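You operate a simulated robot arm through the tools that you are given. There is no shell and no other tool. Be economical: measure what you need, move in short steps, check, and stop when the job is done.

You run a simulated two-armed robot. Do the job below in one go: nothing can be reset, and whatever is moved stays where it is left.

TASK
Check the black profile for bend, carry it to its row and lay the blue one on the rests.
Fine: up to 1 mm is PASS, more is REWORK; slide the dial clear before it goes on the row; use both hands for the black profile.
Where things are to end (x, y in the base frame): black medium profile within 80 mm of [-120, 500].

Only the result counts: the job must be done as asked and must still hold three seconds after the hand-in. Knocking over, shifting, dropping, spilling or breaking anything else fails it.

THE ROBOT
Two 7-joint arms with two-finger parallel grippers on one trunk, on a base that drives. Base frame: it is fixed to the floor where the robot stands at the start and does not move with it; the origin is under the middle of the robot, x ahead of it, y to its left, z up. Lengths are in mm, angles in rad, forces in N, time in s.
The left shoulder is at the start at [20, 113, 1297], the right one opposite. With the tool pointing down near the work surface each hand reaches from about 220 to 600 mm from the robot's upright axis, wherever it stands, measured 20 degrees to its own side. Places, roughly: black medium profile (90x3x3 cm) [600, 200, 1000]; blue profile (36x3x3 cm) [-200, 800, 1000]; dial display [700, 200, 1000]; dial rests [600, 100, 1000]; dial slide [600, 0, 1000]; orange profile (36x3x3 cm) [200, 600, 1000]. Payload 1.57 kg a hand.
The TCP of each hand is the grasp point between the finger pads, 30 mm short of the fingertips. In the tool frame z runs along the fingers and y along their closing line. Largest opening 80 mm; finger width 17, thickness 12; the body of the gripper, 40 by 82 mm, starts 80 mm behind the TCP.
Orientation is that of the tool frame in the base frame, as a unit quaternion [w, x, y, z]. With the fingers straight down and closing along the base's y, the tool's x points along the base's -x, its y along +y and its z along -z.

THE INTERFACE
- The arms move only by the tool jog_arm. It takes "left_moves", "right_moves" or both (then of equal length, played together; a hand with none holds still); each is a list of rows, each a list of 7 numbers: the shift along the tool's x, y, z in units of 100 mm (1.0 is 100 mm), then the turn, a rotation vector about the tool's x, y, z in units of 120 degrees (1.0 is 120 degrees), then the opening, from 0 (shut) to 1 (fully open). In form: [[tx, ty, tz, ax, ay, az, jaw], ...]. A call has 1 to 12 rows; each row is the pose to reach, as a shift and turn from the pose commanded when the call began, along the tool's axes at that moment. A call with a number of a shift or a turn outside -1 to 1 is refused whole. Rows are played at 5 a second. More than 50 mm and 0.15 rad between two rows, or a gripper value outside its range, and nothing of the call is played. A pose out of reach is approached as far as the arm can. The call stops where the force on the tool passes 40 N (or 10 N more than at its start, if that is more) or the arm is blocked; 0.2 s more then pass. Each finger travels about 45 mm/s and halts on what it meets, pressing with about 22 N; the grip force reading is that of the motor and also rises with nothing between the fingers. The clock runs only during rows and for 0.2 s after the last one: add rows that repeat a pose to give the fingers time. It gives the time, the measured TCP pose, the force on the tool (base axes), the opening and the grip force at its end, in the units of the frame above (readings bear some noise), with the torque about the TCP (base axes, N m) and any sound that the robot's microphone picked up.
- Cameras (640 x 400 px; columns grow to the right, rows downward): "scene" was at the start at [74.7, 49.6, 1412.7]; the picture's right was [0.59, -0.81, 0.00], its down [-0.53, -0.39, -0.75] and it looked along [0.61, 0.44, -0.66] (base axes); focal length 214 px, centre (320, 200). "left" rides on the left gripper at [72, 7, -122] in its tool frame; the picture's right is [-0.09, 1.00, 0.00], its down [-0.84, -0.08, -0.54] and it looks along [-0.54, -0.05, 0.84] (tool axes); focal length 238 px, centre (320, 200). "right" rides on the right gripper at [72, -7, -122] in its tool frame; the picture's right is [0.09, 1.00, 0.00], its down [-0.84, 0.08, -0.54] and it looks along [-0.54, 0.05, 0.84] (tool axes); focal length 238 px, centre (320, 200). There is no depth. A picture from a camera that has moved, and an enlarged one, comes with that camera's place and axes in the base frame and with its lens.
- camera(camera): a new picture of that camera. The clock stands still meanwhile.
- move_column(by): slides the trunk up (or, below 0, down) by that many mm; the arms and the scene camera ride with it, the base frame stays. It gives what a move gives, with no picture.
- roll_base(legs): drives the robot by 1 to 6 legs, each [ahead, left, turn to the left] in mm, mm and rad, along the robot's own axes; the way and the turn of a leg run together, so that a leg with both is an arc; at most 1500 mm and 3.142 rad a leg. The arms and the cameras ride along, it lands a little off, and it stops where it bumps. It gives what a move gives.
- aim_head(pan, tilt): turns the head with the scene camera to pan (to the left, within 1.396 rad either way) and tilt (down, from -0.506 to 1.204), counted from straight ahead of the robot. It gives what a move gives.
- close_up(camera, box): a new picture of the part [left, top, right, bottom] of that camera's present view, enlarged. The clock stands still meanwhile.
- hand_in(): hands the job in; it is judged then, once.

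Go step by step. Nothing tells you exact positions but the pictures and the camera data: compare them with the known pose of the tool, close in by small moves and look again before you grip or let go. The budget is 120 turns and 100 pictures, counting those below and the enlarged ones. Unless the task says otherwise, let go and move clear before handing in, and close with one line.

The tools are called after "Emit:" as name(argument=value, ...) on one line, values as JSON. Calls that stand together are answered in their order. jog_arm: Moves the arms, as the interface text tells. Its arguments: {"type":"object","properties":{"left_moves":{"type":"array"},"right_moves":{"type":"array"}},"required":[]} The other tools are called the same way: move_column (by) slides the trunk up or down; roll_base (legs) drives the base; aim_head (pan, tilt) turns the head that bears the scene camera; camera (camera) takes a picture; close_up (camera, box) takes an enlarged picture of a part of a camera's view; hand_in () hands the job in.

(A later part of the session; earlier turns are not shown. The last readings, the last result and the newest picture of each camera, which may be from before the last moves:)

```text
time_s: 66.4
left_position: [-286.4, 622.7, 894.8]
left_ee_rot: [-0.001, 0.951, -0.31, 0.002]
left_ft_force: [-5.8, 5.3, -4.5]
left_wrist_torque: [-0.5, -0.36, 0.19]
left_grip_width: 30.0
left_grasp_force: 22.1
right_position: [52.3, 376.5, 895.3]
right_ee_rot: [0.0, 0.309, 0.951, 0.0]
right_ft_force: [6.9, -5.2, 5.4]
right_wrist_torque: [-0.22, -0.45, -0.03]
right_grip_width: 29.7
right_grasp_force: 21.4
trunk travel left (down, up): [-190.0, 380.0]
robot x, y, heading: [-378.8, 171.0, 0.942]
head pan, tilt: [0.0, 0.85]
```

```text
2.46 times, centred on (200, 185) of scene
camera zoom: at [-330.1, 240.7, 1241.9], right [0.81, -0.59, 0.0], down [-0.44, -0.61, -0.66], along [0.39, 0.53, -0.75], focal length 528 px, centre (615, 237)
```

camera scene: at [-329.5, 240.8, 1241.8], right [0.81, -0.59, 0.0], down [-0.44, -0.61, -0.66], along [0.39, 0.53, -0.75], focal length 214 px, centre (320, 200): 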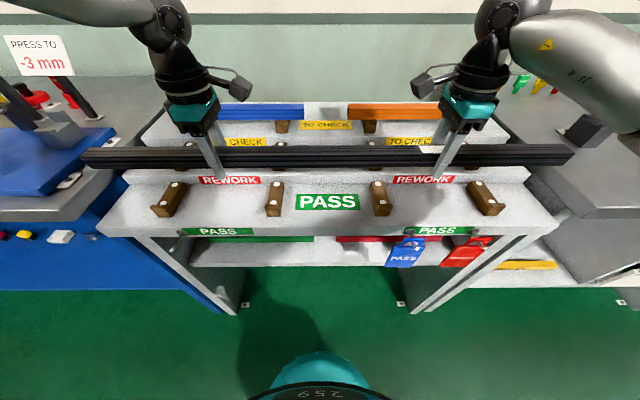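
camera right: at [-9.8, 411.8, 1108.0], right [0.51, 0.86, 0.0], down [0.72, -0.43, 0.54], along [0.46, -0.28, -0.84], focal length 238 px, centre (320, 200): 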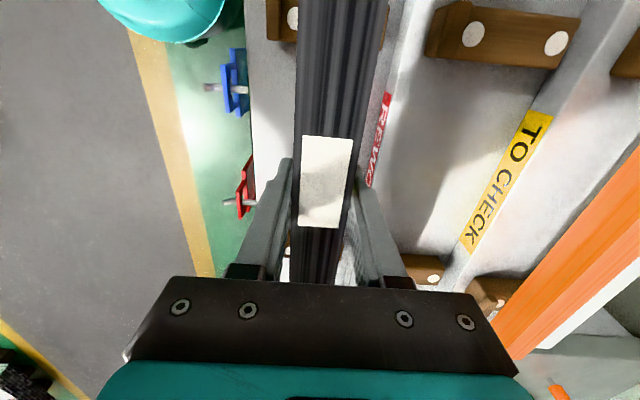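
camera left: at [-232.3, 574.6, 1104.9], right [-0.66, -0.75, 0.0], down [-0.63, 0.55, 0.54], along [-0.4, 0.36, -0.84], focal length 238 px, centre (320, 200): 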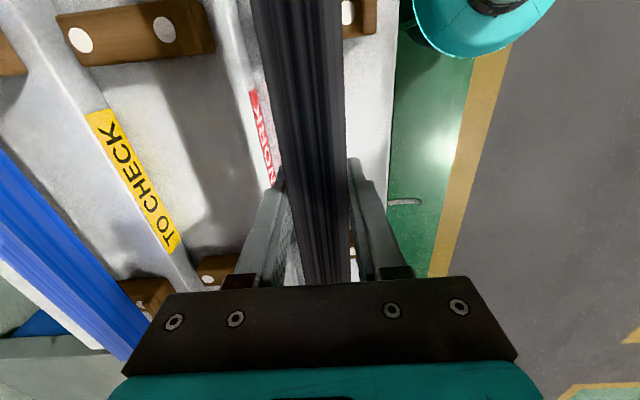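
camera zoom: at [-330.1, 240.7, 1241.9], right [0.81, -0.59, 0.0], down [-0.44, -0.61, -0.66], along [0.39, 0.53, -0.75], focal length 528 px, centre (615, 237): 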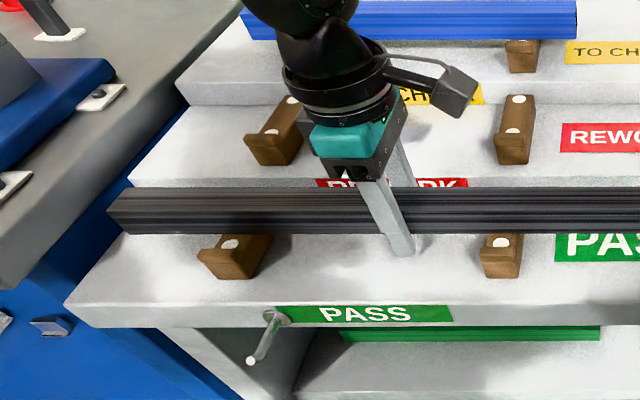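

The right side has just taken load on its bracket; the left still hangs. Lower the left a few mm more.

Emit:
jog_arm(left_moves=[[0, 0, 0.01, 0, 0, 0, 0.2], [0, 0, 0.02, 0, 0, 0, 0.2], [0, 0, 0.02, 0, 0, 0, 0.2]])

```text
time_s: 67.2
left_position: [-286.2, 622.3, 893.9]
left_ee_rot: [-0.003, 0.95, -0.311, 0.002]
left_ft_force: [-6.7, 0.2, 15.3]
left_wrist_torque: [-0.53, 0.35, 0.01]
left_grip_width: 30.3
left_grasp_force: 22.2
right_position: [51.5, 376.1, 895.3]
right_ee_rot: [-0.002, 0.309, 0.951, 0.001]
right_ft_force: [6.8, 2.2, 3.4]
right_wrist_torque: [-0.07, -0.54, -0.24]
right_grip_width: 29.7
right_grasp_force: 21.8
trunk travel left (down, up): [-190.0, 380.0]
robot x, y, heading: [-382.3, 176.4, 0.936]
head pan, tilt: [0.0, 0.85]
```

Both ends now rest on the brackets. I open both hands just enough, hold, and rise straight up.

Emit:
jog_arm(left_moves=[[0, 0, 0, 0, 0, 0, 0.42], [0, 0, 0, 0, 0, 0, 0.5], [0, 0, 0, 0, 0, 0, 0.55], [0, 0, 0, 0, 0, 0, 0.55], [0, 0, 0, 0, 0, 0, 0.55]], right_moves=[[0, 0, 0, 0, 0, 0, 0.42], [0, 0, 0, 0, 0, 0, 0.5], [0, 0, 0, 0, 0, 0, 0.55], [0, 0, 0, 0, 0, 0, 0.55], [0, 0, 0, 0, 0, 0, 0.55]])

Emit:
camera(camera="left")

Emit:
camera(camera="right")

```text
time_s: 68.4
left_position: [-287.0, 622.2, 892.8]
left_ee_rot: [-0.002, 0.951, -0.31, 0.001]
left_ft_force: [0.1, 0.1, -0.3]
left_wrist_torque: [0.01, -0.02, 0.03]
left_grip_width: 44.2
left_grasp_force: 0.0
right_position: [50.1, 376.4, 894.1]
right_ee_rot: [-0.001, 0.309, 0.951, -0.001]
right_ft_force: [0.1, -0.1, 0.7]
right_wrist_torque: [-0.01, 0.02, -0.01]
right_grip_width: 44.0
right_grasp_force: 0.0
trunk travel left (down, up): [-190.0, 380.0]
robot x, y, heading: [-378.9, 173.1, 0.939]
head pan, tilt: [0.0, 0.85]
```

```text
38 pictures are left
camera left: at [-233.0, 575.1, 1015.7], right [-0.66, -0.75, 0.0], down [-0.63, 0.56, 0.54], along [-0.4, 0.36, -0.84], focal length 238 px, centre (320, 200)
```

left: 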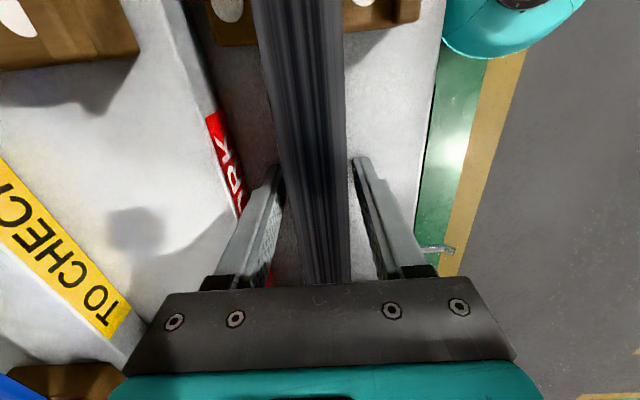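

```text
37 pictures are left
camera right: at [-10.9, 411.9, 1016.9], right [0.51, 0.86, 0.0], down [0.72, -0.43, 0.54], along [0.46, -0.28, -0.84], focal length 238 px, centre (320, 200)
```

right: 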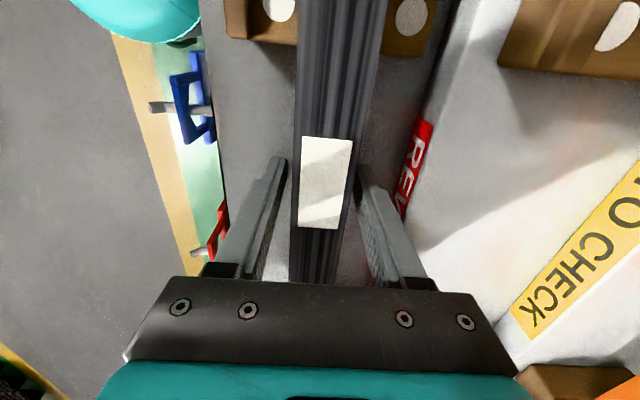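

Both hands are free and the profile lies square on the PASS brackets. I lift both hands clear and then look at the result and the blue profile.

Emit:
jog_arm(left_moves=[[0, 0, -0.2, 0, 0, 0, 0.55], [0, 0, -0.5, 0, 0, 0, 0.55], [0, 0, -1, 0, 0, 0, 0.55]], right_moves=[[0, 0, -0.2, 0, 0, 0, 0.55], [0, 0, -0.5, 0, 0, 0, 0.55], [0, 0, -1, 0, 0, 0, 0.55]])

Emit:
jog_arm(left_moves=[[0, 0, -0.5, 0, 0, 0, 0.8], [0, 0, -1, 0, 0, 0, 0.8], [0, 0, -1, 0, 0, 0, 0.8]], right_moves=[[0, 0, -0.5, 0, 0, 0, 0.8], [0, 0, -1, 0, 0, 0, 0.8], [0, 0, -1, 0, 0, 0, 0.8]])

Emit:
move_column(by=60)

Emit:
camera(camera="scene")

Emit:
camera(camera="left")

```text
time_s: 69.2
left_position: [-285.7, 623.4, 993.5]
left_ee_rot: [-0.001, 0.951, -0.31, 0.002]
left_ft_force: [-0.6, 0.3, 0.6]
left_wrist_torque: [0.02, 0.0, 0.02]
left_grip_width: 44.1
left_grasp_force: 0.1
right_position: [50.3, 373.4, 996.9]
right_ee_rot: [0.0, 0.31, 0.951, 0.0]
right_ft_force: [-0.3, 0.6, 0.4]
right_wrist_torque: [-0.01, 0.0, 0.02]
right_grip_width: 44.0
right_grasp_force: 0.0
trunk travel left (down, up): [-190.0, 380.0]
robot x, y, heading: [-379.4, 169.5, 0.939]
head pan, tilt: [0.0, 0.85]
```

```text
time_s: 70.0
left_position: [-287.7, 622.0, 1092.0]
left_ee_rot: [-0.002, 0.95, -0.311, 0.001]
left_ft_force: [0.3, -0.2, -0.6]
left_wrist_torque: [-0.03, 0.02, 0.01]
left_grip_width: 63.8
left_grasp_force: 0.1
right_position: [49.0, 373.2, 1094.0]
right_ee_rot: [-0.002, 0.308, 0.951, -0.001]
right_ft_force: [-0.4, -0.7, -0.4]
right_wrist_torque: [0.0, 0.02, -0.03]
right_grip_width: 64.0
right_grasp_force: 0.1
trunk travel left (down, up): [-190.0, 380.0]
robot x, y, heading: [-379.5, 168.3, 0.939]
head pan, tilt: [0.0, 0.85]
```

```text
time_s: 71.0
left_position: [-287.0, 622.4, 1152.3]
left_ee_rot: [-0.002, 0.951, -0.31, 0.001]
left_ft_force: [-0.1, -0.1, -0.2]
left_wrist_torque: [0.01, -0.01, -0.03]
left_grip_width: 64.0
left_grasp_force: 0.0
right_position: [49.4, 373.1, 1153.6]
right_ee_rot: [-0.001, 0.309, 0.951, 0.0]
right_ft_force: [-0.8, -0.1, -0.7]
right_wrist_torque: [-0.04, -0.02, -0.02]
right_grip_width: 64.1
right_grasp_force: 0.0
trunk travel left (down, up): [-250.0, 320.0]
robot x, y, heading: [-378.6, 171.3, 0.94]
head pan, tilt: [0.0, 0.85]
```

```text
36 pictures are left
camera scene: at [-329.7, 240.6, 1301.8], right [0.81, -0.59, 0.0], down [-0.44, -0.61, -0.66], along [0.39, 0.53, -0.75], focal length 214 px, centre (320, 200)
```

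scene: 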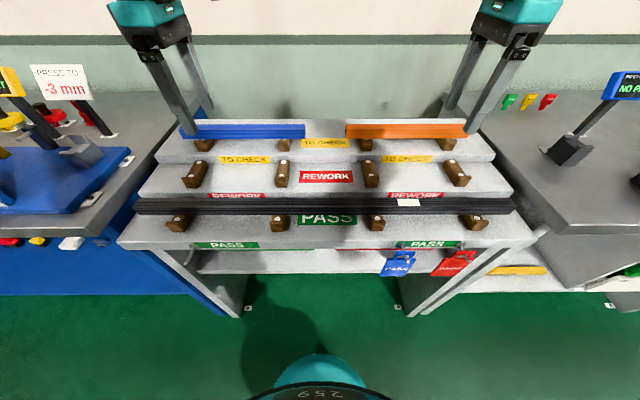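

```text
35 pictures are left
camera left: at [-234.7, 576.1, 1273.7], right [-0.66, -0.75, 0.0], down [-0.63, 0.56, 0.54], along [-0.4, 0.36, -0.84], focal length 238 px, centre (320, 200)
```

left: 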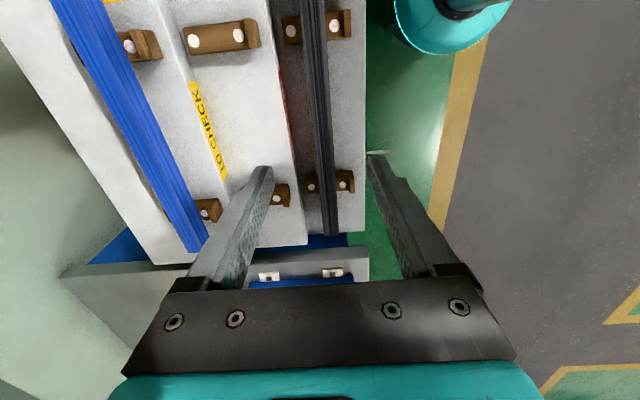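

The black profile lies squarely centred on the PASS row. The blue one is on TO CHECK, its middle about u=-625, n≈545; I drive ahead 100 mm and bring the left hand toward it, gripping a little right of its middle.

Emit:
roll_base(legs=[[100, 0, 0]])

Emit:
jog_arm(left_moves=[[0.1, -0.25, 0, 0, 0, 0, 1], [0.2, -0.5, 0, 0, 0, 0, 1], [0.3, -0.75, 0, 0, 0, 0, 1], [0.33, -0.95, 0, 0, 0, 0, 1], [0.33, -0.95, 0.3, 0, 0, 0, 1], [0.33, -0.95, 0.3, 0, 0, 0, 1]])

Emit:
camera(camera="left")

Emit:
camera(camera="scene")

```text
time_s: 72.2
left_position: [-229.1, 704.7, 1150.7]
left_ee_rot: [-0.002, 0.951, -0.309, 0.001]
left_ft_force: [0.3, 0.2, -0.1]
left_wrist_torque: [-0.01, 0.01, 0.01]
left_grip_width: 64.0
left_grasp_force: 0.1
right_position: [108.2, 454.7, 1153.6]
right_ee_rot: [-0.001, 0.308, 0.951, -0.001]
right_ft_force: [0.5, 0.8, -0.2]
right_wrist_torque: [-0.04, 0.0, 0.0]
right_grip_width: 64.1
right_grasp_force: 0.0
trunk travel left (down, up): [-250.0, 320.0]
robot x, y, heading: [-318.5, 250.6, 0.936]
head pan, tilt: [0.0, 0.85]
```

```text
time_s: 73.6
left_position: [-174.2, 751.1, 1119.1]
left_ee_rot: [-0.001, 0.951, -0.31, 0.003]
left_ft_force: [0.3, -0.3, 0.7]
left_wrist_torque: [0.0, 0.0, 0.0]
left_grip_width: 80.2
left_grasp_force: 0.0
left hand out of reach, approached as far as the arm can: row 3, 4, 5, 6
right_position: [107.6, 453.4, 1153.6]
right_ee_rot: [-0.001, 0.308, 0.951, 0.0]
right_ft_force: [0.2, -0.7, -0.5]
right_wrist_torque: [-0.04, 0.02, -0.02]
right_grip_width: 63.9
right_grasp_force: 0.0
trunk travel left (down, up): [-250.0, 320.0]
robot x, y, heading: [-319.3, 249.8, 0.938]
head pan, tilt: [0.0, 0.85]
```

```text
34 pictures are left
camera left: at [-120.5, 703.1, 1241.3], right [-0.66, -0.75, -0.01], down [-0.63, 0.55, 0.54], along [-0.4, 0.36, -0.84], focal length 238 px, centre (320, 200)
```

left: 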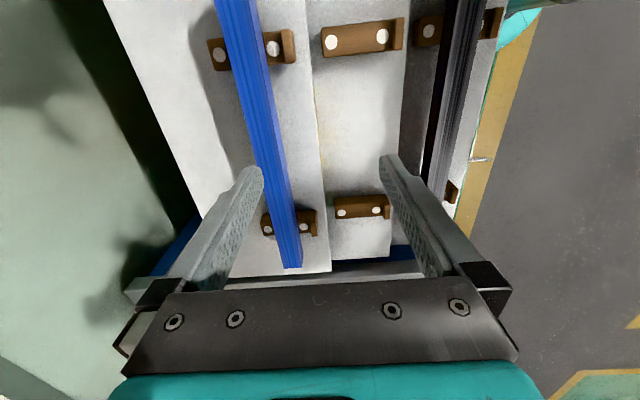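

```text
33 pictures are left
camera scene: at [-271.1, 320.8, 1301.8], right [0.81, -0.59, 0.0], down [-0.44, -0.61, -0.66], along [0.39, 0.53, -0.75], focal length 214 px, centre (320, 200)
```

scene: 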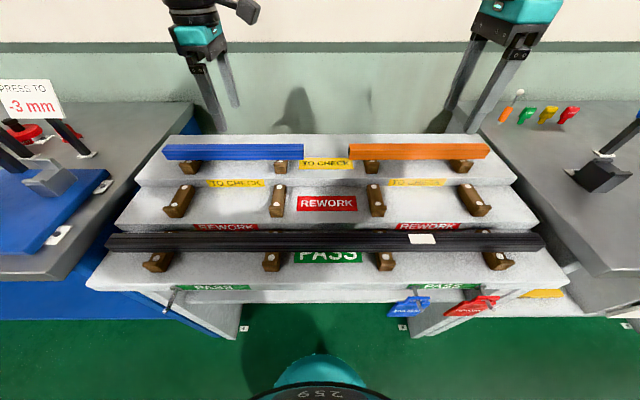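

The blue profile is farther back than thought (n≈570), and the left arm can't stretch there, so I drive ahead another 55 mm, watching for a bump, and check again.

Emit:
roll_base(legs=[[55, 0, 0]])

Emit:
camera(camera="left")

```text
time_s: 74.5
left_position: [-141.4, 793.9, 1119.5]
left_ee_rot: [-0.001, 0.95, -0.311, 0.002]
left_ft_force: [0.1, 0.7, -0.2]
left_wrist_torque: [0.0, 0.04, 0.02]
left_grip_width: 80.0
left_grasp_force: 0.2
right_position: [140.2, 498.9, 1154.6]
right_ee_rot: [-0.002, 0.309, 0.951, -0.001]
right_ft_force: [0.8, 0.8, 0.1]
right_wrist_torque: [-0.02, 0.01, 0.0]
right_grip_width: 64.1
right_grasp_force: 0.0
trunk travel left (down, up): [-250.0, 320.0]
robot x, y, heading: [-289.8, 294.1, 0.94]
head pan, tilt: [0.0, 0.85]
```

```text
32 pictures are left
camera left: at [-87.7, 747.6, 1241.2], right [-0.66, -0.75, 0.0], down [-0.63, 0.56, 0.54], along [-0.4, 0.36, -0.84], focal length 238 px, centre (320, 200)
```

left: 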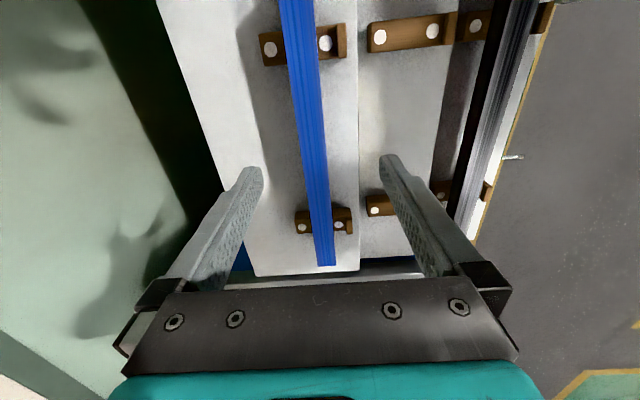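

Now the blue profile is about 14 mm ahead of the finger centre line, well aligned. I shift ahead and lower to just above it.

Emit:
jog_arm(left_moves=[[0, -0.07, 0.3, 0, 0, 0, 1], [0, -0.14, 0.6, 0, 0, 0, 1], [0, -0.14, 0.9, 0, 0, 0, 1], [0, -0.14, 0.95, 0, 0, 0, 1], [0, -0.14, 0.95, 0, 0, 0, 1]])

Emit:
camera(camera="left")

Emit:
close_up(camera="scene", box=[100, 60, 340, 220])

```text
time_s: 75.7
left_position: [-145.7, 799.6, 1028.3]
left_ee_rot: [-0.003, 0.95, -0.312, 0.003]
left_ft_force: [0.1, 0.0, -0.7]
left_wrist_torque: [0.0, 0.01, 0.01]
left_grip_width: 80.1
left_grasp_force: 0.1
left hand out of reach, approached as far as the arm can: row 1, 2, 3, 4, 5
right_position: [140.4, 498.0, 1154.3]
right_ee_rot: [-0.001, 0.309, 0.951, 0.0]
right_ft_force: [0.0, -0.7, -0.5]
right_wrist_torque: [0.01, 0.01, 0.01]
right_grip_width: 63.8
right_grasp_force: 0.1
trunk travel left (down, up): [-250.0, 320.0]
robot x, y, heading: [-286.2, 293.5, 0.941]
head pan, tilt: [0.0, 0.85]
```

```text
31 pictures are left
camera left: at [-92.6, 751.9, 1150.7], right [-0.66, -0.75, -0.01], down [-0.63, 0.55, 0.54], along [-0.4, 0.36, -0.84], focal length 238 px, centre (320, 200)
```

left: 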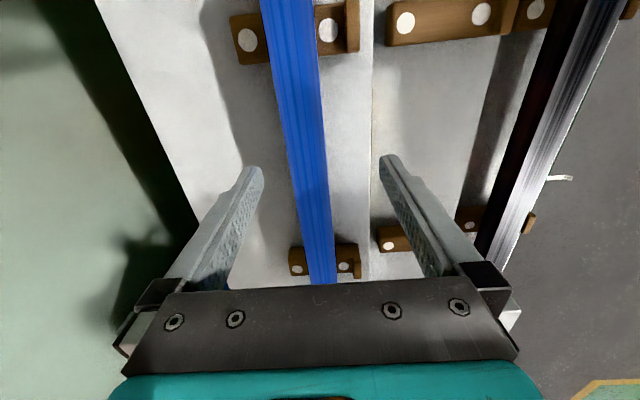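

```text
2.50 times, centred on (220, 140) of scene
camera zoom: at [-238.9, 364.7, 1301.8], right [0.81, -0.59, 0.0], down [-0.44, -0.61, -0.66], along [0.39, 0.53, -0.75], focal length 536 px, centre (570, 350)
```

zoom: 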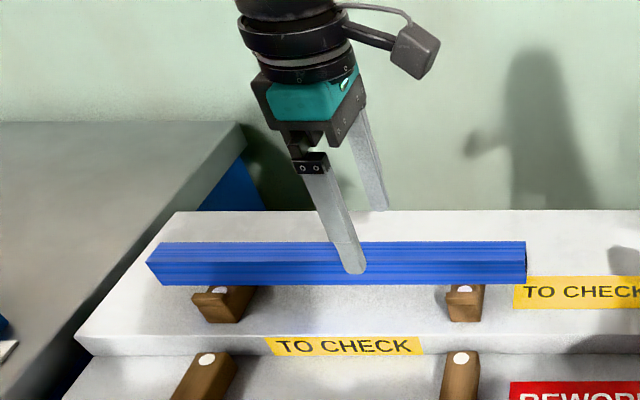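

Blue already lies inside the opening but 12 mm ahead of centre. I lower the trunk 50 mm, which also gives the arm more room, then shift ahead.

Emit:
move_column(by=-40)

Emit:
jog_arm(left_moves=[[0, -0.06, 0, 0, 0, 0, 1], [0, -0.12, 0, 0, 0, 0, 1], [0, -0.12, 0, 0, 0, 0, 1]])

Emit:
camera(camera="left")

```text
time_s: 76.5
left_position: [-144.4, 798.7, 988.4]
left_ee_rot: [-0.004, 0.95, -0.311, 0.003]
left_ft_force: [0.0, -0.1, -0.3]
left_wrist_torque: [-0.08, -0.02, 0.01]
left_grip_width: 80.1
left_grasp_force: 0.0
right_position: [139.9, 497.4, 1114.2]
right_ee_rot: [-0.001, 0.309, 0.951, -0.001]
right_ft_force: [-0.8, -0.1, 0.0]
right_wrist_torque: [-0.01, -0.03, 0.0]
right_grip_width: 64.0
right_grasp_force: 0.2
trunk travel left (down, up): [-210.0, 360.0]
robot x, y, heading: [-287.2, 293.2, 0.941]
head pan, tilt: [0.0, 0.85]
```

```text
time_s: 77.3
left_position: [-146.9, 804.3, 990.1]
left_ee_rot: [-0.003, 0.951, -0.31, 0.003]
left_ft_force: [0.8, -0.2, 0.3]
left_wrist_torque: [-0.02, -0.01, 0.0]
left_grip_width: 79.8
left_grasp_force: 0.0
left hand out of reach, approached as far as the arm can: row 1, 2, 3
right_position: [139.6, 497.8, 1113.7]
right_ee_rot: [-0.002, 0.309, 0.951, 0.0]
right_ft_force: [1.2, -0.8, -0.7]
right_wrist_torque: [0.01, -0.02, -0.02]
right_grip_width: 64.1
right_grasp_force: 0.0
trunk travel left (down, up): [-210.0, 360.0]
robot x, y, heading: [-285.4, 291.1, 0.936]
head pan, tilt: [0.0, 0.85]
```

```text
29 pictures are left
camera left: at [-94.3, 756.9, 1112.5], right [-0.66, -0.75, -0.01], down [-0.63, 0.55, 0.54], along [-0.4, 0.36, -0.84], focal length 238 px, centre (320, 200)
```

left: 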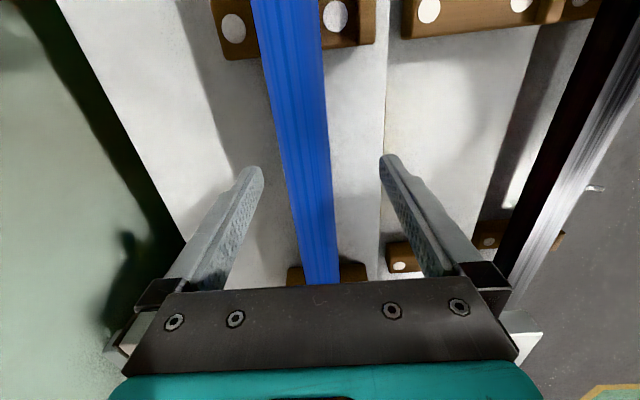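

Only about 8 mm short now; I drive the base 10 mm ahead, then lower over the profile.

Emit:
roll_base(legs=[[10, 0, 0]])

Emit:
camera(camera="left")

```text
time_s: 78.1
left_position: [-141.6, 812.1, 989.9]
left_ee_rot: [-0.003, 0.95, -0.311, 0.003]
left_ft_force: [-0.6, 0.9, -0.2]
left_wrist_torque: [-0.02, 0.01, 0.02]
left_grip_width: 80.2
left_grasp_force: 0.0
right_position: [145.9, 506.2, 1114.7]
right_ee_rot: [-0.001, 0.309, 0.951, 0.0]
right_ft_force: [-0.2, 0.6, -0.3]
right_wrist_torque: [-0.04, 0.01, -0.01]
right_grip_width: 64.0
right_grasp_force: 0.2
trunk travel left (down, up): [-210.0, 360.0]
robot x, y, heading: [-280.1, 300.5, 0.941]
head pan, tilt: [0.0, 0.85]
```

```text
28 pictures are left
camera left: at [-88.0, 765.4, 1112.1], right [-0.66, -0.75, -0.01], down [-0.63, 0.55, 0.54], along [-0.4, 0.36, -0.84], focal length 238 px, centre (320, 200)
```

left: 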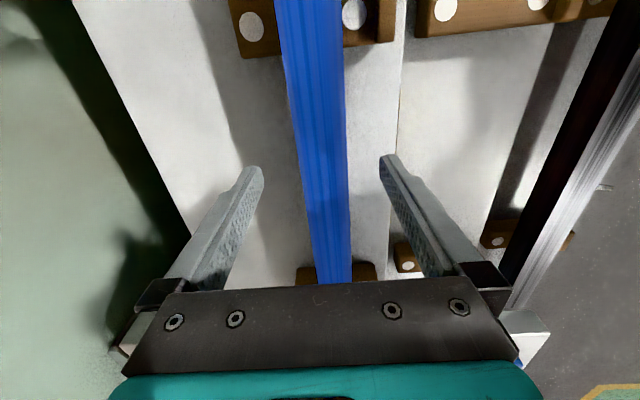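

Blue is centred between the fingers. I lower by the trunk (straight down) 26 mm and close the left hand.

Emit:
move_column(by=-26)

Emit:
jog_arm(left_moves=[[0, 0, 0, 0, 0, 0, 0.8], [0, 0, 0, 0, 0, 0, 0.6], [0, 0, 0, 0, 0, 0, 0.45], [0, 0, 0, 0, 0, 0, 0.3], [0, 0, 0, 0, 0, 0, 0.2], [0, 0, 0, 0, 0, 0, 0.2], [0, 0, 0, 0, 0, 0, 0.2], [0, 0, 0, 0, 0, 0, 0.2]])

Emit:
camera(camera="left")

```text
time_s: 78.8
left_position: [-141.0, 812.7, 963.2]
left_ee_rot: [-0.002, 0.951, -0.31, 0.003]
left_ft_force: [0.3, -0.1, 0.0]
left_wrist_torque: [-0.01, -0.01, -0.04]
left_grip_width: 80.1
left_grasp_force: 0.1
right_position: [146.4, 505.8, 1088.4]
right_ee_rot: [-0.001, 0.309, 0.951, -0.001]
right_ft_force: [-0.2, 0.2, 0.6]
right_wrist_torque: [-0.04, 0.0, 0.02]
right_grip_width: 64.1
right_grasp_force: 0.0
trunk travel left (down, up): [-184.0, 386.0]
robot x, y, heading: [-287.9, 300.6, 0.939]
head pan, tilt: [0.0, 0.85]
```

```text
time_s: 80.6
left_position: [-141.5, 812.2, 963.4]
left_ee_rot: [-0.004, 0.951, -0.31, 0.004]
left_ft_force: [-0.3, -0.7, 1.1]
left_wrist_torque: [-0.02, 0.13, 0.16]
left_grip_width: 29.9
left_grasp_force: 21.7
right_position: [145.7, 505.7, 1087.9]
right_ee_rot: [-0.001, 0.309, 0.951, -0.001]
right_ft_force: [-0.1, -1.3, -0.2]
right_wrist_torque: [0.01, 0.01, -0.01]
right_grip_width: 63.9
right_grasp_force: 0.0
trunk travel left (down, up): [-184.0, 386.0]
robot x, y, heading: [-284.4, 302.0, 0.938]
head pan, tilt: [0.0, 0.85]
```

```text
27 pictures are left
camera left: at [-88.4, 764.8, 1086.5], right [-0.66, -0.75, -0.01], down [-0.63, 0.55, 0.54], along [-0.4, 0.36, -0.84], focal length 238 px, centre (320, 200)
```

left: 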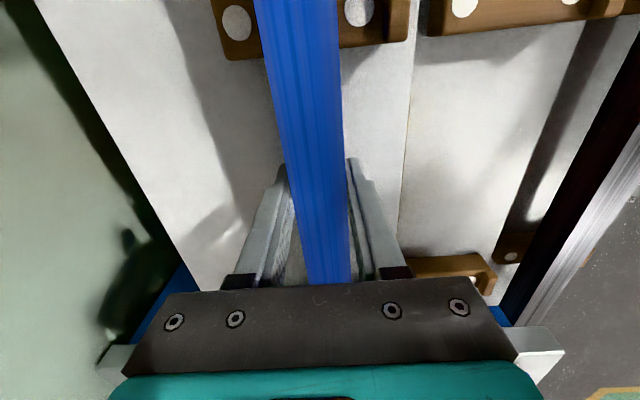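

Gripped at 29.9 mm. I lift straight up with the trunk.

Emit:
move_column(by=40)

Emit:
move_column(by=90)

Emit:
camera(camera="scene")

```text
time_s: 81.4
left_position: [-141.5, 812.4, 1003.4]
left_ee_rot: [-0.004, 0.95, -0.311, 0.004]
left_ft_force: [0.1, -0.4, -4.1]
left_wrist_torque: [-0.04, -0.1, 0.04]
left_grip_width: 29.9
left_grasp_force: 22.1
right_position: [145.8, 506.8, 1128.7]
right_ee_rot: [-0.001, 0.309, 0.951, 0.0]
right_ft_force: [-0.1, -0.2, 0.7]
right_wrist_torque: [0.03, 0.0, 0.01]
right_grip_width: 64.1
right_grasp_force: 0.1
trunk travel left (down, up): [-224.0, 346.0]
robot x, y, heading: [-279.0, 300.9, 0.935]
head pan, tilt: [0.0, 0.85]
```

```text
time_s: 82.7
left_position: [-141.6, 813.4, 1092.7]
left_ee_rot: [-0.002, 0.951, -0.31, 0.003]
left_ft_force: [1.0, -0.2, -3.4]
left_wrist_torque: [-0.04, -0.09, 0.02]
left_grip_width: 29.8
left_grasp_force: 21.8
right_position: [146.4, 505.8, 1218.5]
right_ee_rot: [-0.001, 0.309, 0.951, -0.001]
right_ft_force: [-0.3, -0.1, -0.9]
right_wrist_torque: [0.04, 0.01, 0.0]
right_grip_width: 64.1
right_grasp_force: 0.1
trunk travel left (down, up): [-314.0, 256.0]
robot x, y, heading: [-282.3, 300.6, 0.939]
head pan, tilt: [0.0, 0.85]
```

```text
26 pictures are left
camera scene: at [-232.9, 373.1, 1365.7], right [0.81, -0.59, 0.0], down [-0.44, -0.61, -0.66], along [0.39, 0.53, -0.75], focal length 214 px, centre (320, 200)
```

scene: 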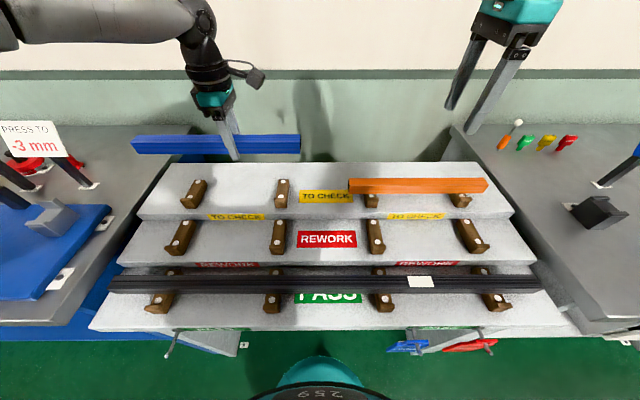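

The blue profile is level in the left hand, held about 32 mm right of its middle. I pull both arms in toward the body before driving to the gauge, so the right arm stays well away from the equipment at the far right.

Emit:
jog_arm(left_moves=[[0.1, 0.1, 0, 0, 0, 0, 0.2], [0.2, 0.2, 0, 0, 0, 0, 0.2], [0.3, 0.3, 0, 0, 0, 0, 0.2], [0.4, 0.4, 0, 0, 0, 0, 0.2], [0.5, 0.5, 0, 0, 0, 0, 0.2], [0.6, 0.6, 0, 0, 0, 0, 0.2], [0.7, 0.7, 0, 0, 0, 0, 0.2], [0.8, 0.8, 0, 0, 0, 0, 0.2], [0.9, 0.9, 0, 0, 0, 0, 0.2], [1, 1, 0, 0, 0, 0, 0.2], [1, 1, 0, 0, 0, 0, 0.2]], right_moves=[[0.07, -0.1, 0, 0, 0, 0, 0.6], [0.14, -0.2, 0, 0, 0, 0, 0.6], [0.21, -0.3, 0, 0, 0, 0, 0.6], [0.28, -0.4, 0, 0, 0, 0, 0.6], [0.35, -0.5, 0, 0, 0, 0, 0.6], [0.42, -0.6, 0, 0, 0, 0, 0.6], [0.49, -0.7, 0, 0, 0, 0, 0.6], [0.56, -0.8, 0, 0, 0, 0, 0.6], [0.6, -0.9, 0, 0, 0, 0, 0.6], [0.6, -0.9, 0, 0, 0, 0, 0.6], [0.6, -0.9, 0, 0, 0, 0, 0.6]])

Emit:
roll_base(legs=[[-110, 0, 0]])

Emit:
camera(camera="scene")

```text
time_s: 85.1
left_position: [-120.8, 674.1, 1093.6]
left_ee_rot: [-0.003, 0.951, -0.31, 0.003]
left_ft_force: [0.7, -0.8, -3.4]
left_wrist_torque: [-0.05, -0.09, 0.0]
left_grip_width: 30.0
left_grasp_force: 21.9
right_position: [43.9, 468.6, 1218.2]
right_ee_rot: [-0.001, 0.308, 0.951, -0.001]
right_ft_force: [-0.2, -0.2, 0.0]
right_wrist_torque: [0.02, 0.02, 0.0]
right_grip_width: 47.8
right_grasp_force: 0.1
trunk travel left (down, up): [-314.0, 256.0]
robot x, y, heading: [-280.2, 301.8, 0.939]
head pan, tilt: [0.0, 0.85]
```

```text
time_s: 86.3
left_position: [-185.2, 584.8, 1092.9]
left_ee_rot: [-0.004, 0.951, -0.31, 0.003]
left_ft_force: [-0.3, -0.1, -2.7]
left_wrist_torque: [-0.04, -0.11, 0.02]
left_grip_width: 29.8
left_grasp_force: 21.9
right_position: [-20.2, 379.7, 1218.4]
right_ee_rot: [-0.001, 0.308, 0.951, 0.0]
right_ft_force: [0.1, 0.4, 0.6]
right_wrist_torque: [0.0, 0.0, -0.03]
right_grip_width: 48.1
right_grasp_force: 0.1
trunk travel left (down, up): [-314.0, 256.0]
robot x, y, heading: [-346.1, 211.9, 0.939]
head pan, tilt: [0.0, 0.85]
```

```text
25 pictures are left
camera scene: at [-298.0, 284.1, 1365.9], right [0.81, -0.59, 0.0], down [-0.44, -0.61, -0.66], along [0.39, 0.53, -0.75], focal length 214 px, centre (320, 200)
```

scene: 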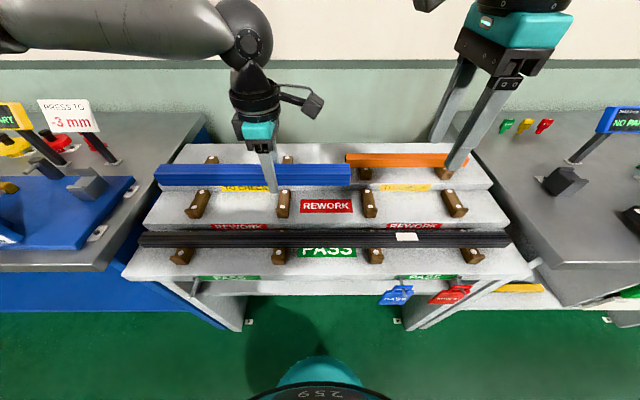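

Everything is in order; blue level, right arm tucked. Drive right about 940 mm to the gauge.

Emit:
roll_base(legs=[[0, -470, 0], [0, -470, 0]])

Emit:
camera(camera="scene")

Emit:
camera(camera="left")

```text
time_s: 91.5
left_position: [580.8, 29.3, 1093.1]
left_ee_rot: [-0.003, 0.951, -0.308, 0.003]
left_ft_force: [0.7, 0.4, -2.4]
left_wrist_torque: [-0.05, -0.09, 0.03]
left_grip_width: 29.9
left_grasp_force: 22.3
right_position: [744.5, -174.9, 1217.3]
right_ee_rot: [-0.002, 0.306, 0.952, 0.0]
right_ft_force: [-0.8, -0.3, -0.3]
right_wrist_torque: [0.02, 0.04, 0.0]
right_grip_width: 48.0
right_grasp_force: 0.2
trunk travel left (down, up): [-314.0, 256.0]
robot x, y, heading: [420.9, -344.1, 0.949]
head pan, tilt: [0.0, 0.85]
```

```text
24 pictures are left
camera scene: at [468.5, -272.2, 1365.8], right [0.81, -0.59, 0.0], down [-0.44, -0.61, -0.66], along [0.39, 0.54, -0.75], focal length 214 px, centre (320, 200)
```

scene: 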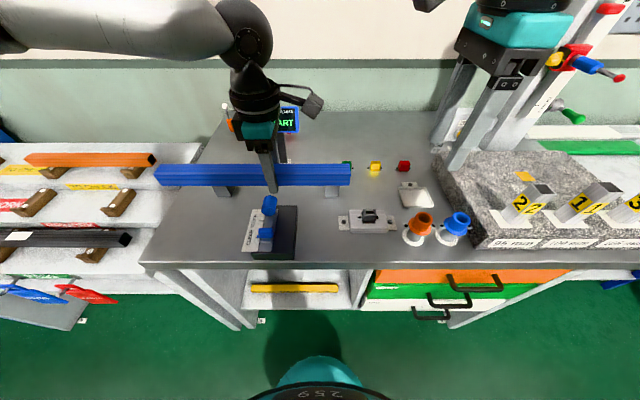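

```text
23 pictures are left
camera left: at [633.0, -18.6, 1215.8], right [-0.66, -0.75, -0.01], down [-0.64, 0.55, 0.54], along [-0.4, 0.36, -0.84], focal length 238 px, centre (320, 200)
```

left: 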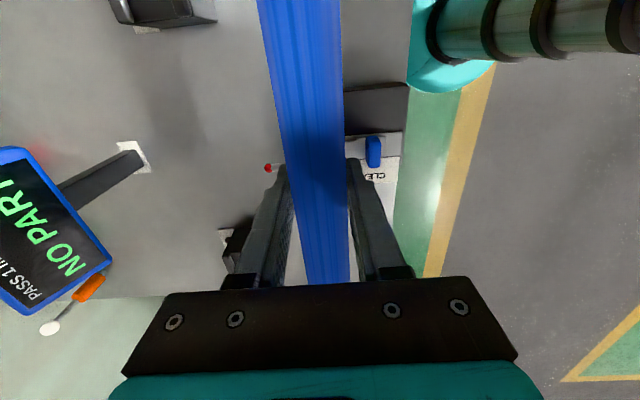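

The blue profile is at the right lateral spot (grip u≈453). I drive 65 mm ahead, then extend the arm 55 mm ahead and look.

Emit:
roll_base(legs=[[65, 0, -0.005]])

Emit:
jog_arm(left_moves=[[0, -0.12, 0, 0, 0, 0, 0.2], [0, -0.24, 0, 0, 0, 0, 0.2], [0, -0.36, 0, 0, 0, 0, 0.2], [0, -0.48, 0, 0, 0, 0, 0.2], [0, -0.54, 0, 0, 0, 0, 0.2], [0, -0.54, 0, 0, 0, 0, 0.2]])

Emit:
camera(camera="scene")

Emit:
camera(camera="left")

```text
time_s: 92.5
left_position: [619.5, 80.7, 1093.5]
left_ee_rot: [-0.004, 0.951, -0.309, 0.002]
left_ft_force: [0.3, 0.5, -3.2]
left_wrist_torque: [-0.11, -0.1, -0.01]
left_grip_width: 30.1
left_grasp_force: 21.8
right_position: [783.4, -122.6, 1217.8]
right_ee_rot: [-0.002, 0.307, 0.952, -0.001]
right_ft_force: [0.2, 0.9, -0.1]
right_wrist_torque: [0.01, 0.0, 0.01]
right_grip_width: 47.9
right_grasp_force: 0.1
trunk travel left (down, up): [-314.0, 256.0]
robot x, y, heading: [457.5, -289.6, 0.944]
head pan, tilt: [0.0, 0.85]
```

```text
time_s: 93.9
left_position: [622.7, 119.7, 1098.3]
left_ee_rot: [-0.003, 0.951, -0.309, 0.004]
left_ft_force: [0.2, 0.3, -3.1]
left_wrist_torque: [-0.09, -0.1, 0.01]
left_grip_width: 29.8
left_grasp_force: 21.9
left hand out of reach, approached as far as the arm can: row 1, 2, 3, 4, 5, 6
right_position: [783.2, -123.4, 1218.0]
right_ee_rot: [-0.001, 0.308, 0.952, -0.001]
right_ft_force: [0.0, 0.8, 0.4]
right_wrist_torque: [-0.01, -0.01, -0.02]
right_grip_width: 48.0
right_grasp_force: 0.2
trunk travel left (down, up): [-314.0, 256.0]
robot x, y, heading: [457.1, -293.3, 0.945]
head pan, tilt: [0.0, 0.85]
```

```text
22 pictures are left
camera scene: at [506.5, -219.4, 1365.8], right [0.81, -0.59, 0.0], down [-0.44, -0.61, -0.66], along [0.39, 0.53, -0.75], focal length 214 px, centre (320, 200)
```

scene: 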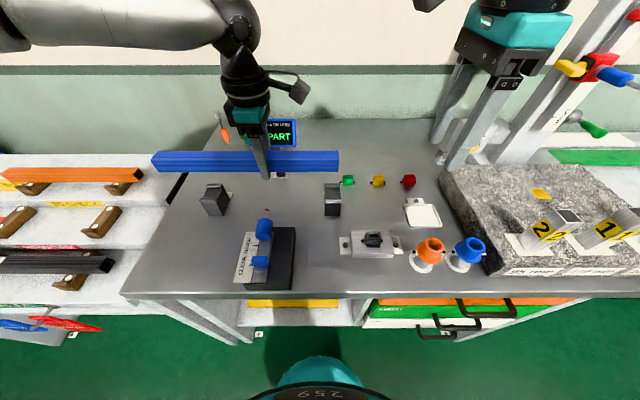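

```text
21 pictures are left
camera left: at [675.8, 72.2, 1221.4], right [-0.66, -0.75, -0.01], down [-0.64, 0.55, 0.54], along [-0.4, 0.36, -0.84], focal length 238 px, centre (320, 200)
```

left: 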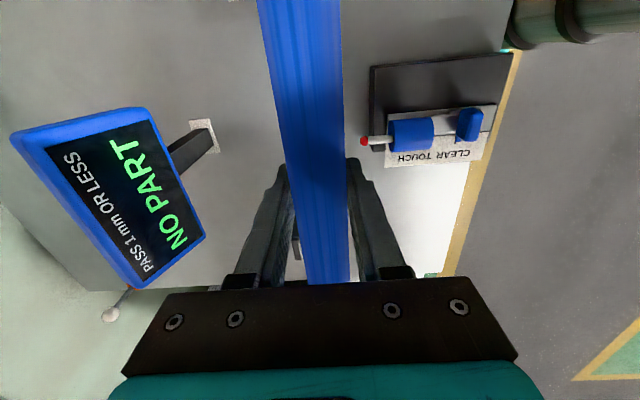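

The left arm dislikes reaching so far inward; I drive 60 mm to the right and then bring the hand back to its spot.

Emit:
roll_base(legs=[[0, -60, 0]])

Emit:
jog_arm(left_moves=[[-0.1, -0.06, 0, 0, 0, 0, 0.2], [-0.2, -0.12, 0, 0, 0, 0, 0.2], [-0.3, -0.18, 0, 0, 0, 0, 0.2], [-0.42, -0.22, 0, 0, 0, 0, 0.2], [-0.42, -0.22, 0, 0, 0, 0, 0.2]])

```text
time_s: 94.9
left_position: [671.9, 84.0, 1098.9]
left_ee_rot: [-0.004, 0.951, -0.309, 0.004]
left_ft_force: [0.0, 0.1, -3.5]
left_wrist_torque: [-0.04, -0.08, 0.0]
left_grip_width: 29.9
left_grasp_force: 22.1
right_position: [832.5, -160.1, 1217.5]
right_ee_rot: [-0.002, 0.307, 0.952, -0.001]
right_ft_force: [0.8, -0.5, -0.3]
right_wrist_torque: [0.02, -0.02, -0.03]
right_grip_width: 48.2
right_grasp_force: 0.0
trunk travel left (down, up): [-314.0, 256.0]
robot x, y, heading: [505.6, -327.3, 0.941]
head pan, tilt: [0.0, 0.85]
```

```text
time_s: 96.1
left_position: [649.7, 125.5, 1098.7]
left_ee_rot: [-0.004, 0.951, -0.309, 0.004]
left_ft_force: [0.3, -0.4, -3.3]
left_wrist_torque: [-0.03, -0.07, -0.01]
left_grip_width: 30.0
left_grasp_force: 21.8
right_position: [832.1, -158.6, 1217.7]
right_ee_rot: [-0.001, 0.308, 0.952, 0.0]
right_ft_force: [0.3, 0.0, -0.7]
right_wrist_torque: [0.03, -0.01, -0.02]
right_grip_width: 47.7
right_grasp_force: 0.1
trunk travel left (down, up): [-314.0, 256.0]
robot x, y, heading: [508.6, -330.0, 0.935]
head pan, tilt: [0.0, 0.85]
```

The hand is at u≈453, n≈483 as wanted. I lower by the trunk 85 mm, straight down, and check against the rests.

Emit:
move_column(by=-85)

Emit:
camera(camera="scene")

Emit:
camera(camera="left")

```text
time_s: 97.3
left_position: [651.0, 125.6, 1014.2]
left_ee_rot: [-0.004, 0.951, -0.308, 0.003]
left_ft_force: [-1.1, -0.3, -4.1]
left_wrist_torque: [-0.11, -0.06, -0.01]
left_grip_width: 30.0
left_grasp_force: 22.0
right_position: [831.1, -157.5, 1133.3]
right_ee_rot: [-0.001, 0.308, 0.952, 0.0]
right_ft_force: [0.1, -0.9, 0.5]
right_wrist_torque: [0.03, 0.01, -0.02]
right_grip_width: 47.9
right_grasp_force: 0.0
trunk travel left (down, up): [-229.0, 341.0]
robot x, y, heading: [507.5, -326.3, 0.941]
head pan, tilt: [0.0, 0.85]
```

```text
20 pictures are left
camera scene: at [554.9, -254.9, 1280.9], right [0.81, -0.59, 0.0], down [-0.44, -0.61, -0.66], along [0.39, 0.53, -0.75], focal length 214 px, centre (320, 200)
```

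scene: 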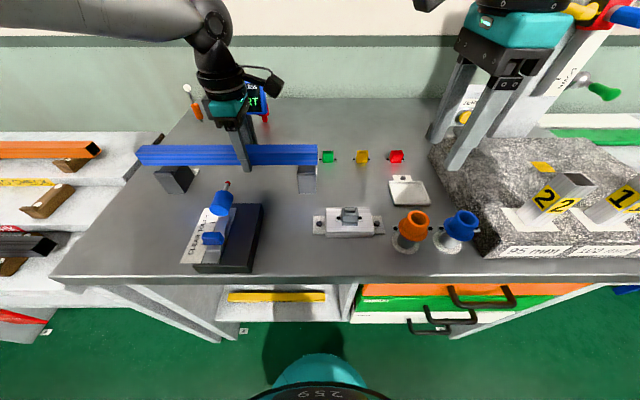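

```text
19 pictures are left
camera left: at [703.0, 78.4, 1136.4], right [-0.66, -0.75, -0.01], down [-0.64, 0.55, 0.54], along [-0.4, 0.36, -0.84], focal length 238 px, centre (320, 200)
```

left: 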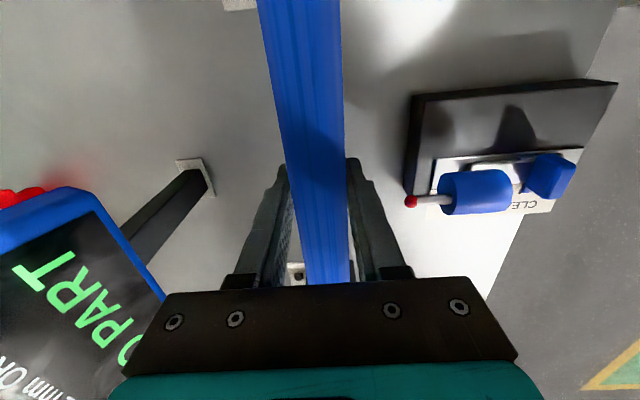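

Blue sits over the two rests; by the pixel centres it should go about 6 mm to the right. I correct that and lower 22 mm more.

Emit:
jog_arm(left_moves=[[0.03, -0.01, 0, 0, 0, 0, 0.2], [0.06, -0.02, 0, 0, 0, 0, 0.2], [0.06, -0.02, 0, 0, 0, 0, 0.2]])

Emit:
move_column(by=-20)

Emit:
close_up(camera="scene", box=[120, 100, 340, 240])

```text
time_s: 98.1
left_position: [656.6, 124.6, 1013.7]
left_ee_rot: [-0.004, 0.951, -0.31, 0.004]
left_ft_force: [0.0, 0.4, -3.6]
left_wrist_torque: [-0.07, -0.1, 0.03]
left_grip_width: 30.0
left_grasp_force: 22.2
right_position: [833.1, -158.9, 1132.7]
right_ee_rot: [0.0, 0.308, 0.952, -0.001]
right_ft_force: [-0.8, -0.4, 0.3]
right_wrist_torque: [0.01, 0.0, -0.04]
right_grip_width: 48.2
right_grasp_force: 0.1
trunk travel left (down, up): [-229.0, 341.0]
robot x, y, heading: [507.4, -327.8, 0.937]
head pan, tilt: [0.0, 0.85]
```

```text
time_s: 98.8
left_position: [656.5, 124.7, 994.4]
left_ee_rot: [-0.003, 0.951, -0.309, 0.004]
left_ft_force: [-0.7, 0.2, 3.1]
left_wrist_torque: [0.1, 0.3, -0.05]
left_grip_width: 29.8
left_grasp_force: 21.9
right_position: [831.1, -157.9, 1112.5]
right_ee_rot: [-0.002, 0.307, 0.952, 0.0]
right_ft_force: [-0.3, -0.6, -0.5]
right_wrist_torque: [0.01, -0.01, -0.02]
right_grip_width: 47.9
right_grasp_force: 0.1
trunk travel left (down, up): [-209.0, 361.0]
robot x, y, heading: [505.7, -325.9, 0.939]
head pan, tilt: [0.0, 0.85]
```

```text
2.86 times, centred on (230, 170) of scene
camera zoom: at [555.0, -254.9, 1260.8], right [0.81, -0.59, 0.0], down [-0.44, -0.61, -0.66], along [0.39, 0.53, -0.75], focal length 613 px, centre (577, 286)
```

zoom: 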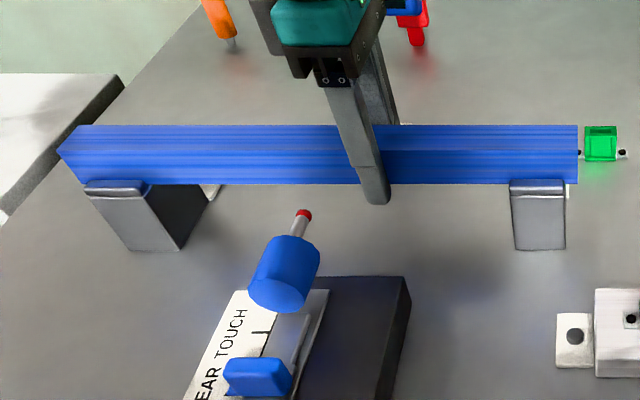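

A first contact shows at z≈994, a bit earlier than expected. I'll enlarge both rests to see how they are shaped and whether blue sits right.

Emit:
close_up(camera="scene", box=[135, 140, 205, 190])

Emit:
close_up(camera="scene", box=[275, 140, 345, 190])

Emit:
close_up(camera="left", box=[200, 0, 420, 130])

```text
8.00 times, centred on (170, 165) of scene
camera zoom: at [555.0, -254.9, 1260.8], right [0.81, -0.59, 0.0], down [-0.44, -0.61, -0.66], along [0.39, 0.53, -0.75], focal length 1716 px, centre (1520, 480)
```

zoom: 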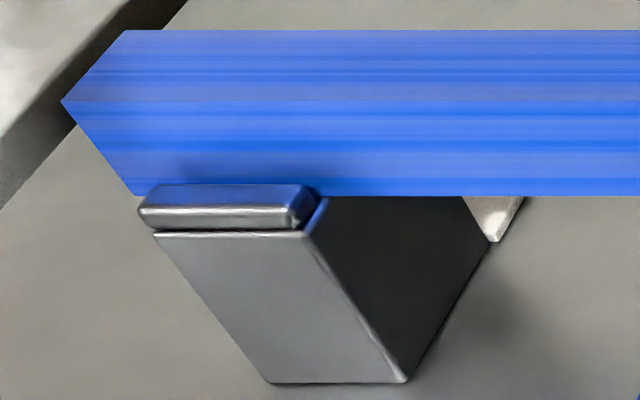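

```text
8.00 times, centred on (310, 165) of scene
camera zoom: at [555.0, -254.9, 1260.8], right [0.81, -0.59, 0.0], down [-0.44, -0.61, -0.66], along [0.39, 0.53, -0.75], focal length 1716 px, centre (400, 480)
```

zoom: 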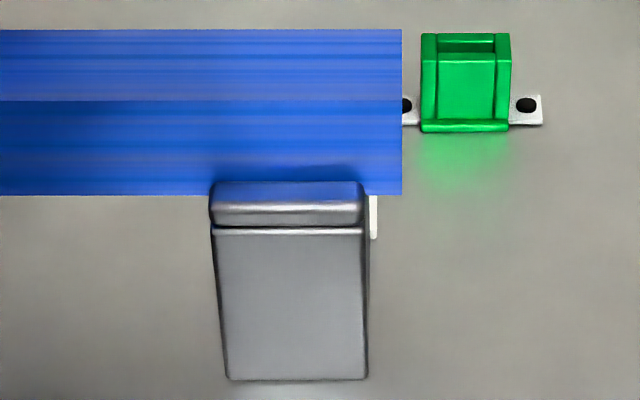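

```text
2.91 times, centred on (310, 65) of left
camera zoom: at [709.0, 76.7, 1116.7], right [-0.66, -0.75, -0.01], down [-0.64, 0.55, 0.54], along [-0.4, 0.36, -0.84], focal length 693 px, centre (349, 593)
```

zoom: 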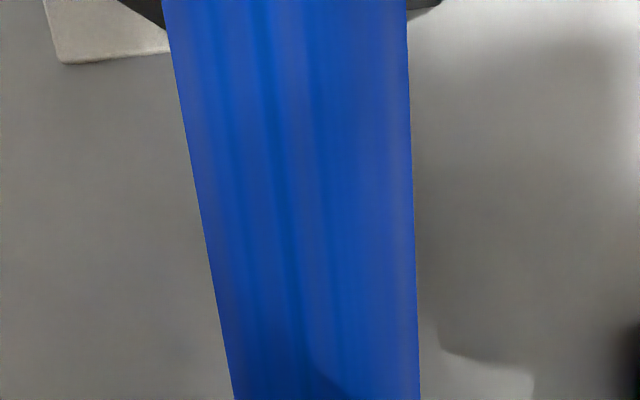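

Blue lies behind the front lips of the rests, touching. I press down 2 mm to see whether it is seated solidly.

Emit:
jog_arm(left_moves=[[0, 0, 0.01, 0, 0, 0, 0.2], [0, 0, 0.02, 0, 0, 0, 0.2], [0, 0, 0.02, 0, 0, 0, 0.2]])

```text
time_s: 99.6
left_position: [656.3, 123.4, 992.9]
left_ee_rot: [-0.005, 0.951, -0.309, 0.005]
left_ft_force: [-1.7, 2.7, 16.1]
left_wrist_torque: [-0.25, 0.06, -0.05]
left_grip_width: 29.6
left_grasp_force: 22.0
right_position: [831.3, -159.5, 1113.2]
right_ee_rot: [-0.001, 0.307, 0.952, 0.0]
right_ft_force: [0.4, -0.7, -0.3]
right_wrist_torque: [-0.02, 0.01, 0.01]
right_grip_width: 48.0
right_grasp_force: 0.1
trunk travel left (down, up): [-209.0, 361.0]
robot x, y, heading: [504.3, -328.4, 0.941]
head pan, tilt: [0.0, 0.85]
```

It is solidly seated on both rests, with n matching where the black one lay. I open the hand slightly and check.

Emit:
jog_arm(left_moves=[[0, 0, -0.01, 0, 0, 0, 0.2], [0, 0, -0.01, 0, 0, 0, 0.42], [0, 0, -0.01, 0, 0, 0, 0.5], [0, 0, -0.01, 0, 0, 0, 0.55], [0, 0, -0.01, 0, 0, 0, 0.55], [0, 0, -0.01, 0, 0, 0, 0.55]])

Emit:
close_up(camera="scene", box=[120, 100, 340, 240])

Emit:
camera(camera="left")

```text
time_s: 101.0
left_position: [656.8, 123.2, 991.5]
left_ee_rot: [-0.003, 0.951, -0.309, 0.004]
left_ft_force: [0.4, -0.2, 0.2]
left_wrist_torque: [-0.01, 0.01, 0.02]
left_grip_width: 44.0
left_grasp_force: 0.1
right_position: [831.6, -158.6, 1112.9]
right_ee_rot: [-0.002, 0.307, 0.952, 0.0]
right_ft_force: [0.2, 0.0, -0.6]
right_wrist_torque: [-0.03, -0.03, 0.04]
right_grip_width: 47.9
right_grasp_force: 0.0
trunk travel left (down, up): [-209.0, 361.0]
robot x, y, heading: [506.9, -330.4, 0.939]
head pan, tilt: [0.0, 0.85]
```

```text
2.86 times, centred on (230, 170) of scene
camera zoom: at [555.0, -255.0, 1260.8], right [0.81, -0.59, 0.0], down [-0.44, -0.61, -0.66], along [0.39, 0.53, -0.75], focal length 613 px, centre (577, 286)
```

zoom: 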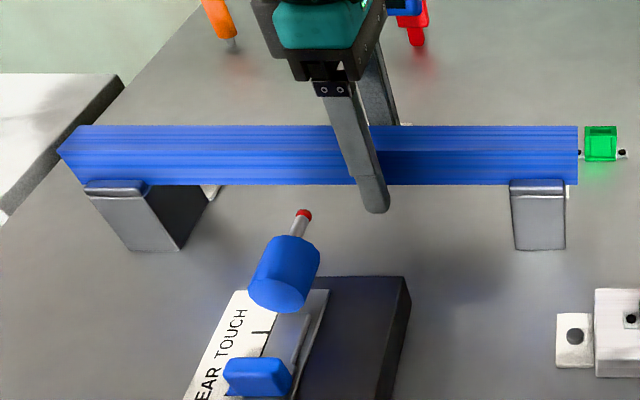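

```text
13 pictures are left
camera left: at [709.2, 76.5, 1114.8], right [-0.66, -0.75, -0.01], down [-0.64, 0.55, 0.54], along [-0.4, 0.36, -0.84], focal length 238 px, centre (320, 200)
```

left: 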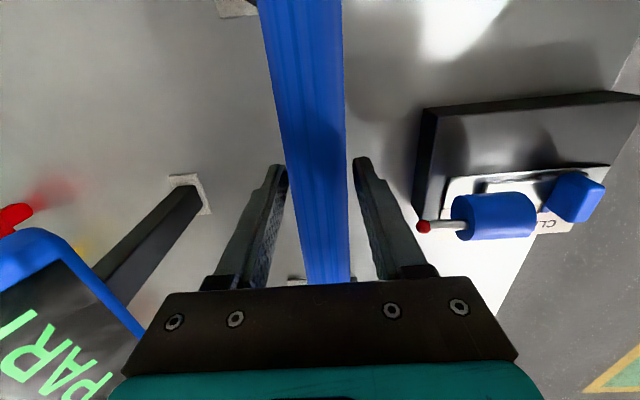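

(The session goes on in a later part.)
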